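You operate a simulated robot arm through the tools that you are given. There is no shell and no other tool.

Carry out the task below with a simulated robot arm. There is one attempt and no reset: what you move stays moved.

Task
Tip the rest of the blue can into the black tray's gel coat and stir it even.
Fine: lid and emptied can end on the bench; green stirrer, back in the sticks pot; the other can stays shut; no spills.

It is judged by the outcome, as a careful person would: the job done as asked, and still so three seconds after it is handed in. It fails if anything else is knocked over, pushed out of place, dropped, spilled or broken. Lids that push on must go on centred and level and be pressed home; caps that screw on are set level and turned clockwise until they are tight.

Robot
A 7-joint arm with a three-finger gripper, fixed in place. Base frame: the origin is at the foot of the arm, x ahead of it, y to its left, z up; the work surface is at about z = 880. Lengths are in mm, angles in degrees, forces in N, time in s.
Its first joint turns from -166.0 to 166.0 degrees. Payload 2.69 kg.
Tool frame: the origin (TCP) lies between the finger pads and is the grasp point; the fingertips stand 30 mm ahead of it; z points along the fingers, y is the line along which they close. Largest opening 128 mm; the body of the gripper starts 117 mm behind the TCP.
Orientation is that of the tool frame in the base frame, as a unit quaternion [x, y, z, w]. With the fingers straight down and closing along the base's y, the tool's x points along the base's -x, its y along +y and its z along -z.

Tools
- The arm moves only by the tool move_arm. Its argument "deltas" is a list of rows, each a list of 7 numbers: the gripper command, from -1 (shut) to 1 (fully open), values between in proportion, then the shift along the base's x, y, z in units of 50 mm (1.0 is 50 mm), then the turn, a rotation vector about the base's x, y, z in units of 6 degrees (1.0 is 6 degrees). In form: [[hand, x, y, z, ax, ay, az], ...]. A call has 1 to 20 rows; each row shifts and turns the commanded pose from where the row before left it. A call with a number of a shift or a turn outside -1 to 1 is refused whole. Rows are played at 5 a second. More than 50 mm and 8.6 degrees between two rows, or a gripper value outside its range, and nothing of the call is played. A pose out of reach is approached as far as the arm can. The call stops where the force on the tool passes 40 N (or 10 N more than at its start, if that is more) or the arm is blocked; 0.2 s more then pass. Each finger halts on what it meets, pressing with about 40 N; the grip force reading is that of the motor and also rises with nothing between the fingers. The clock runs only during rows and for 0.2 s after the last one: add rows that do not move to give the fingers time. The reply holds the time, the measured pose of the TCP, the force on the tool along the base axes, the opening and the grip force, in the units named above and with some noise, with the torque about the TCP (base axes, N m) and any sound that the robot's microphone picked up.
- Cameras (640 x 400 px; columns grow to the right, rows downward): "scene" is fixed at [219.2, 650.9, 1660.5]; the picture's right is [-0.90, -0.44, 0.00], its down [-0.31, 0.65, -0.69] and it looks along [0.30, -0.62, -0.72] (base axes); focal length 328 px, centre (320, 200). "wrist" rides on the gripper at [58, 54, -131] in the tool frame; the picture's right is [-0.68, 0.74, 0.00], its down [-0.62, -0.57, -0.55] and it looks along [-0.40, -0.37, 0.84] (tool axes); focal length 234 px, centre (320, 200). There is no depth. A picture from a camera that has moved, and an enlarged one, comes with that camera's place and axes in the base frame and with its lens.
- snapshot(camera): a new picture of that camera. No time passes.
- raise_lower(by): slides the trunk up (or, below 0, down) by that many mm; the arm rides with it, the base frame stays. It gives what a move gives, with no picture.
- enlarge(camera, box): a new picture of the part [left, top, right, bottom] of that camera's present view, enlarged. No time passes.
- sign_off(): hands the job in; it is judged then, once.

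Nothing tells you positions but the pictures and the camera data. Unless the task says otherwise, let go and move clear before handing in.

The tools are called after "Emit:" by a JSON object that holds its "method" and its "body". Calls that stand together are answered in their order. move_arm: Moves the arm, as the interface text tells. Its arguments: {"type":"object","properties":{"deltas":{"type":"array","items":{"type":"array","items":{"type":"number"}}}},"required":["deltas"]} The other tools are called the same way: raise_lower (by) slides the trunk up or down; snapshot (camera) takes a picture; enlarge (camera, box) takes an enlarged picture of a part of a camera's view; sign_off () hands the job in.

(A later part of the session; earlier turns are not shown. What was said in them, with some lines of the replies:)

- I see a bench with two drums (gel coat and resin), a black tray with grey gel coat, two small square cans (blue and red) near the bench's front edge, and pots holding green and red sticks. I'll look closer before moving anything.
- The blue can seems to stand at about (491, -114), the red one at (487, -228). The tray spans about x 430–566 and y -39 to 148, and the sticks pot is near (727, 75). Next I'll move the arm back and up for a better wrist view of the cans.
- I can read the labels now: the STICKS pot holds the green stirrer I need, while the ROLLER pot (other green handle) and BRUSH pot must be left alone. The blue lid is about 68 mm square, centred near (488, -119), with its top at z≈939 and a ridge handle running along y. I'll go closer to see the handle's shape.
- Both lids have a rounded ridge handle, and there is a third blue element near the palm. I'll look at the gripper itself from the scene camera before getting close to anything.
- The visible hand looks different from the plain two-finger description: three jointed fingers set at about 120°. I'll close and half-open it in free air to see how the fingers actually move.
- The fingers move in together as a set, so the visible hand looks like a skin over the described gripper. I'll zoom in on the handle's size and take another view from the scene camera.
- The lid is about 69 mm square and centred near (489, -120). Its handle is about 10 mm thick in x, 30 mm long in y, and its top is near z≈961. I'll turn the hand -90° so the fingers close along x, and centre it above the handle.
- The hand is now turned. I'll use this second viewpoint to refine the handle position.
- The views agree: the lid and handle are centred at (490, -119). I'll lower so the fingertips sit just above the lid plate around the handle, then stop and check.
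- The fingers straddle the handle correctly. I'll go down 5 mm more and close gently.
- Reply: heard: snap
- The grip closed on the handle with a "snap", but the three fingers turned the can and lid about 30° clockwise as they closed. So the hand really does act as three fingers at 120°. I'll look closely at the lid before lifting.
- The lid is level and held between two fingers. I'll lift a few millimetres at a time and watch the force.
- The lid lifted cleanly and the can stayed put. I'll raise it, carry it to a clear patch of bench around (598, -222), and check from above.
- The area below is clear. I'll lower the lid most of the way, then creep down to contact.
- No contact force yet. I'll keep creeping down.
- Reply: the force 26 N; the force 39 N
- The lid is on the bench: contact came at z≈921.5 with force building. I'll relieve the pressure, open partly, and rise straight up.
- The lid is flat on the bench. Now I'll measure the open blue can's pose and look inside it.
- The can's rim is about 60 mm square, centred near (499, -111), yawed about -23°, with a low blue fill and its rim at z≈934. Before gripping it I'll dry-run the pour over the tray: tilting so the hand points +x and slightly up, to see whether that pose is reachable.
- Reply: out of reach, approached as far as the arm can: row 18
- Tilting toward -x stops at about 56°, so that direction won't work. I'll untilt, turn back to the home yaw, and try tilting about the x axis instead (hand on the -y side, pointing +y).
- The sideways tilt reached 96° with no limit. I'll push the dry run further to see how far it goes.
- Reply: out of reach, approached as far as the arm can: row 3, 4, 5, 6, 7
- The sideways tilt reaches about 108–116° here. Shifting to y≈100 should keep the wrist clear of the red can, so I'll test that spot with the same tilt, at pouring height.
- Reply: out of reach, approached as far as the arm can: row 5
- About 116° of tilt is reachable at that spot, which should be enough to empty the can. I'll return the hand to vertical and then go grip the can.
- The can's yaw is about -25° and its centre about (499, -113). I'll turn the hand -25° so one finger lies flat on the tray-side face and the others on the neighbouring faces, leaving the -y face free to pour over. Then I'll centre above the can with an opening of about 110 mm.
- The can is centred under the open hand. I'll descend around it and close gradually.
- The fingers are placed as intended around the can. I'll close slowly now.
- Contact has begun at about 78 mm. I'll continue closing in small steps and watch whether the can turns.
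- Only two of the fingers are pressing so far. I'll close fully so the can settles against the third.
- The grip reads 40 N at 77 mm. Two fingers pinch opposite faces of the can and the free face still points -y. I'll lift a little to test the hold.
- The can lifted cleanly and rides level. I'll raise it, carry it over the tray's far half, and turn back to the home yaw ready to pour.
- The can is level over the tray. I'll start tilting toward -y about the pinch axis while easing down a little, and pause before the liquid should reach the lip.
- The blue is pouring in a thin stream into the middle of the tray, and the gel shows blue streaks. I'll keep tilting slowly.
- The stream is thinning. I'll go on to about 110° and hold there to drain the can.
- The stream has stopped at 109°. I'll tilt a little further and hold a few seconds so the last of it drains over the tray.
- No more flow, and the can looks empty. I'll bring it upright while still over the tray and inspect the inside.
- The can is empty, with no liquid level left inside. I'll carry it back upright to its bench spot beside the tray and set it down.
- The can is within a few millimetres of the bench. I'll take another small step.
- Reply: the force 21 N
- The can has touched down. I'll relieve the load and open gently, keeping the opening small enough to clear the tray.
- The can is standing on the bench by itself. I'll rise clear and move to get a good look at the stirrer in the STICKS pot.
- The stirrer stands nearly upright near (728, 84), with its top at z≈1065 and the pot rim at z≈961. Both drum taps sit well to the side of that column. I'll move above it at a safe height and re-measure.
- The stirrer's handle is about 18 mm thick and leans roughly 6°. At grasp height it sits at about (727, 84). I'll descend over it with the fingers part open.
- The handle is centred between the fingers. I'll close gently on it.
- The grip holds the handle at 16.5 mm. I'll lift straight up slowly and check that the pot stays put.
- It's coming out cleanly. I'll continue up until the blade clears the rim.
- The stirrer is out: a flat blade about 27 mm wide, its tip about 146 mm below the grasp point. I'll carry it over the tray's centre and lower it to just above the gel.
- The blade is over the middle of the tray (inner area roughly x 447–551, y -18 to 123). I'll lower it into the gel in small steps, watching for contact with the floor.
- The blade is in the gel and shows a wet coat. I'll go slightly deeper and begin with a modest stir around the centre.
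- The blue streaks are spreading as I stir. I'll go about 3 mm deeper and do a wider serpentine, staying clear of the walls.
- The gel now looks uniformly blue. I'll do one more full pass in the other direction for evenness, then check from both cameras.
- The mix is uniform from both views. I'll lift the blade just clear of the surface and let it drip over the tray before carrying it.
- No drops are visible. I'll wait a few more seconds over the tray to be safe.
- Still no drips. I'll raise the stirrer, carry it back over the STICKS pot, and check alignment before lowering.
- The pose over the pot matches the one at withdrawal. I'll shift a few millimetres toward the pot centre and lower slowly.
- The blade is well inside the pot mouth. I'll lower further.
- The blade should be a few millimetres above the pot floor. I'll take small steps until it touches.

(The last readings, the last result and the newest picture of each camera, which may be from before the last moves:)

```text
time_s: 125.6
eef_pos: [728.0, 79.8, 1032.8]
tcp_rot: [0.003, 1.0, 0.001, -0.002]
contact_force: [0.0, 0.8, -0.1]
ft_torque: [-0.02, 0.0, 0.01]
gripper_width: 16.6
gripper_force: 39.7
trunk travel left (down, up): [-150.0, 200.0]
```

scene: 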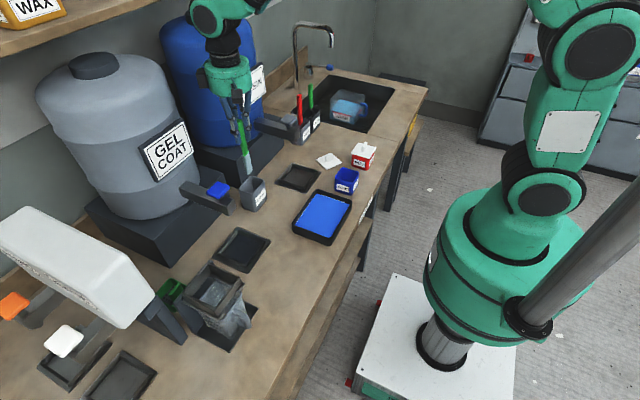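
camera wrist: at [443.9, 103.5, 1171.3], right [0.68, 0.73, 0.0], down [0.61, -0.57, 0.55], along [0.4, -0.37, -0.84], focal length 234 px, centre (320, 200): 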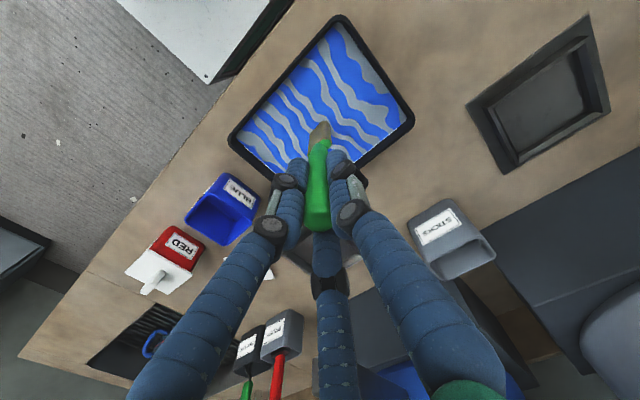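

Emit:
{"method": "move_arm", "body": {"deltas": [[-1, 0, 0, -0.03, 0, 0, 0], [-1, 0, 0, 0, 0, 0, 0]]}}

```text
time_s: 126.2
eef_pos: [728.1, 80.2, 1033.1]
tcp_rot: [0.003, 1.0, 0.001, -0.001]
contact_force: [-0.5, -0.3, 3.7]
ft_torque: [0.03, 0.02, 0.0]
gripper_width: 16.3
gripper_force: 40.2
trunk travel left (down, up): [-150.0, 200.0]
```

The tip touches the pot floor lightly. I'll open the fingers gently and let the stirrer settle in the pot.

Emit:
{"method": "move_arm", "body": {"deltas": [[-0.7, 0, 0, 0, 0, 0, 0], [-0.55, 0, 0, 0, 0, 0, 0], [-0.35, 0, 0, 0, 0, 0, 0], [-0.1, 0, 0, 0, 0, 0, 0], [0.15, 0, 0, 0, 0, 0, 0], [0.15, 0, 0, 0, 0, 0, 0], [0.15, 0, 0, 0, 0, 0, 0]]}}

Emit:
{"method": "snapshot", "body": {"camera": "wrist"}}

Emit:
{"method": "enlarge", "body": {"camera": "scene", "box": [200, 120, 310, 230]}}

```text
time_s: 127.8
eef_pos: [728.1, 80.7, 1031.1]
tcp_rot: [0.003, 1.0, 0.001, -0.002]
contact_force: [-0.1, -0.2, -0.1]
ft_torque: [-0.01, 0.02, 0.04]
gripper_width: 73.8
gripper_force: 0.0
trunk travel left (down, up): [-150.0, 200.0]
```

```text
taken
camera wrist: at [669.9, 134.2, 1163.4], right [0.68, 0.73, 0.0], down [0.61, -0.57, 0.55], along [0.4, -0.37, -0.84], focal length 234 px, centre (320, 200)
```

wrist: 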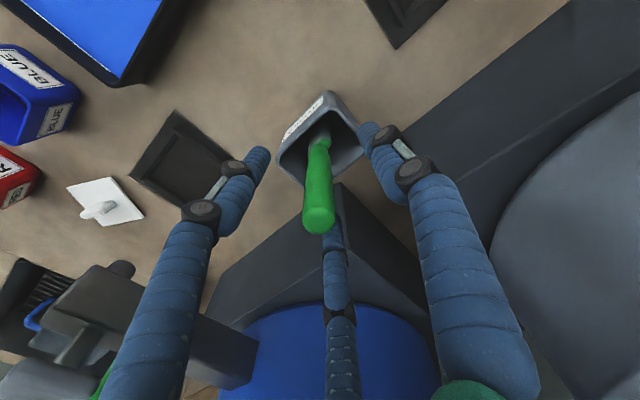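

```text
3.64 times, centred on (255, 175) of scene
camera zoom: at [219.2, 650.9, 1660.5], right [-0.9, -0.44, 0.0], down [-0.31, 0.65, -0.69], along [0.3, -0.62, -0.72], focal length 1193 px, centre (556, 291)
```

zoom: 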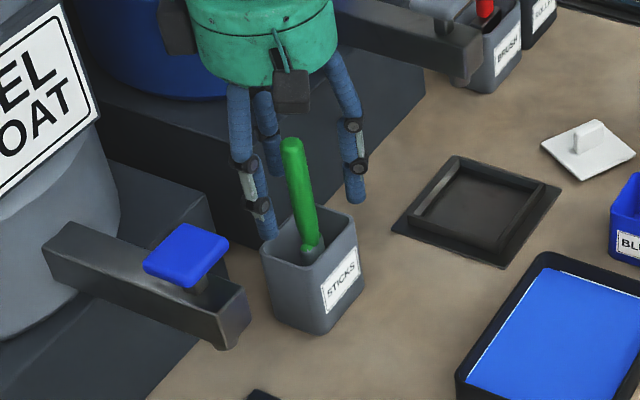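

The stirrer stands freely in the pot. I'll rise straight up clear of it and retreat, then check the whole scene.

Emit:
{"method": "move_arm", "body": {"deltas": [[0.15, 0, 0, 0.3, 0, 0, 0], [0.15, 0, 0, 0.5, 0, 0, 0], [0.15, 0, 0, 0.6, 0, 0, 0], [0.15, 0, 0, 0.6, 0, 0, 0], [0.15, 0, 0, 0.6, 0, 0, 0], [0.15, 0, 0, 0.6, 0, 0, 0], [0.15, -0.5, 0.1, 0.5, 0, 0, 0], [0.15, -0.6, 0, 0.4, 0, 0, 0], [0.15, -0.6, 0, 0.3, 0, 0, 0], [0.15, -0.6, 0, 0, 0, 0, 0], [0.15, 0, 0, 0, 0, 0, 0]]}}

Emit:
{"method": "snapshot", "body": {"camera": "scene"}}

Emit:
{"method": "enlarge", "body": {"camera": "scene", "box": [220, 130, 400, 260]}}

Emit:
{"method": "snapshot", "body": {"camera": "wrist"}}

```text
time_s: 130.2
eef_pos: [611.7, 86.7, 1253.7]
tcp_rot: [0.002, 1.0, 0.001, -0.002]
contact_force: [-0.5, 0.0, 1.2]
ft_torque: [0.03, -0.05, -0.01]
gripper_width: 73.4
gripper_force: 0.1
trunk travel left (down, up): [-150.0, 200.0]
```

```text
taken
```

scene: 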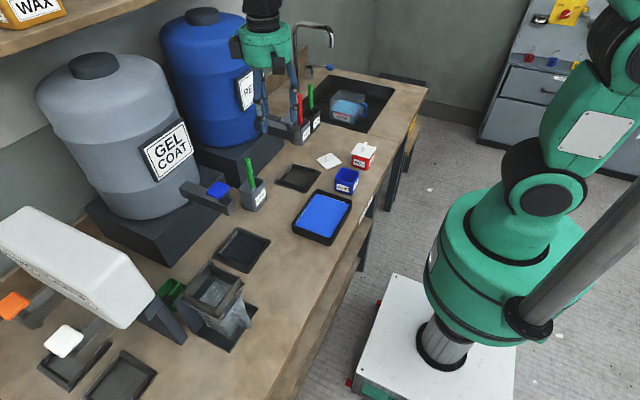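

```text
3.08 times, centred on (310, 195) of scene
camera zoom: at [219.2, 650.9, 1660.5], right [-0.9, -0.44, 0.0], down [-0.31, 0.65, -0.69], along [0.3, -0.62, -0.72], focal length 1009 px, centre (351, 215)
```

zoom: 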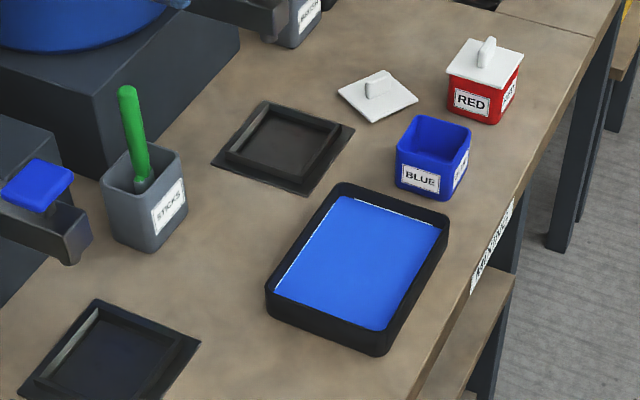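

```text
taken
camera wrist: at [554.1, 139.6, 1384.3], right [0.68, 0.73, 0.0], down [0.61, -0.57, 0.55], along [0.4, -0.37, -0.84], focal length 234 px, centre (320, 200)
```

wrist: 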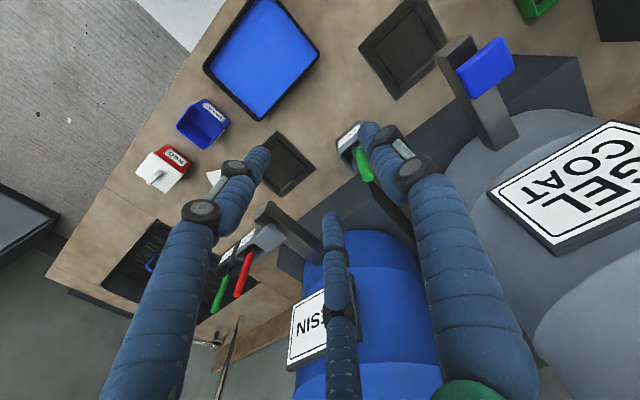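

Everything looks in place. I'll do a last close check for drips and for any residue in the can.

Emit:
{"method": "enlarge", "body": {"camera": "scene", "box": [280, 170, 370, 250]}}

Emit:
{"method": "enlarge", "body": {"camera": "scene", "box": [310, 135, 385, 200]}}

Emit:
{"method": "enlarge", "body": {"camera": "wrist", "box": [130, 80, 260, 190]}}

Emit:
{"method": "enlarge", "body": {"camera": "scene", "box": [225, 145, 305, 220]}}

```text
5.00 times, centred on (325, 210) of scene
camera zoom: at [219.2, 650.9, 1660.5], right [-0.9, -0.44, 0.0], down [-0.31, 0.65, -0.69], along [0.3, -0.62, -0.72], focal length 1640 px, centre (295, 150)
```

zoom: 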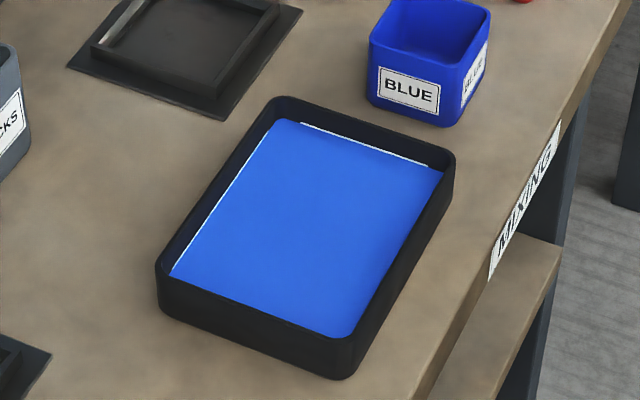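

```text
6.15 times, centred on (348, 168) of scene
camera zoom: at [219.2, 650.9, 1660.5], right [-0.9, -0.44, 0.0], down [-0.31, 0.65, -0.69], along [0.3, -0.62, -0.72], focal length 2018 px, centre (151, 400)
```

zoom: 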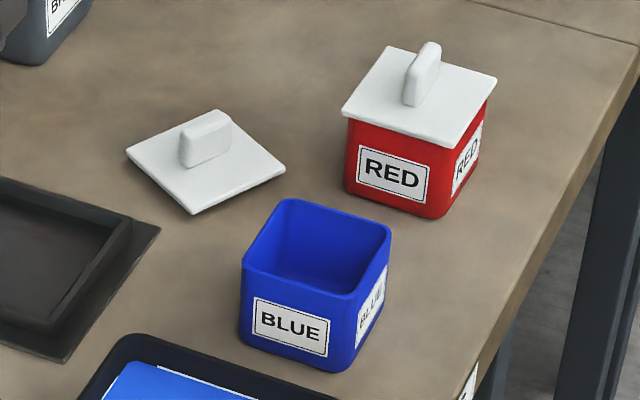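

```text
3.64 times, centred on (195, 135) of wrist
camera zoom: at [554.1, 139.6, 1384.3], right [0.68, 0.73, 0.0], down [0.61, -0.57, 0.55], along [0.4, -0.37, -0.84], focal length 852 px, centre (774, 436)
```

zoom: 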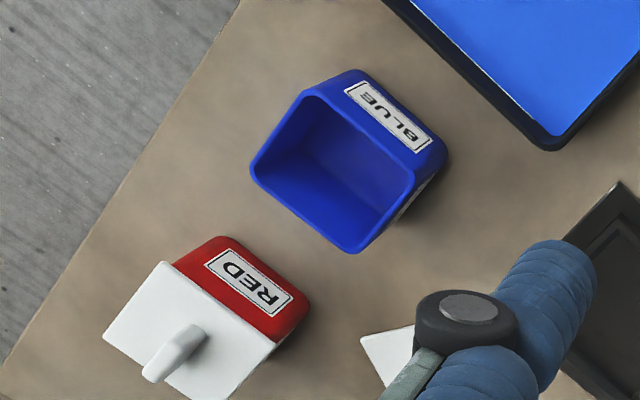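

```text
5.33 times, centred on (265, 182) of scene
camera zoom: at [219.2, 650.9, 1660.5], right [-0.9, -0.44, 0.0], down [-0.31, 0.65, -0.69], along [0.3, -0.62, -0.72], focal length 1749 px, centre (613, 293)
```

zoom: 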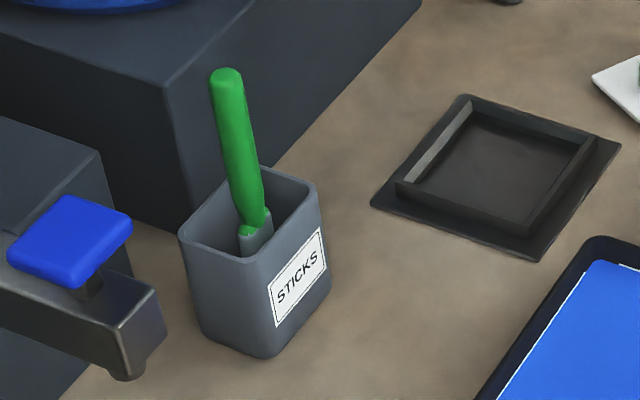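

The tray is an even blue, and the can is empty and standing on the bench next to its lid. The red can is still shut, the stirrer is back in the STICKS pot, and I see no spills. The arm is clear, so I'm handing in.

Emit:
{"method": "sign_off", "body": {}}

```text
The job is handed in.
```

The rest of the blue can is in the black tray's gel coat, stirred until both cameras showed one even blue. I've handed the job in.

- **Blue can and lid:** both are on the bench beside the tray. The can looks empty inside and the lid lies flat.
- **Green stirrer:** it is back in the STICKS pot. I held it over the tray for several seconds first, and no drips showed.
- **Red can:** it is still shut, and I never touched it.
- **Spills:** I saw none on the bench in the final close-up pictures.

The gripper behaved like three fingers rather than the two described. Closing on the lid handle turned the blue can about 25° where it stood, with a snap as the lid came loose. Nothing tipped or spilled, and I set the can back square, within about a centimetre of where it started.
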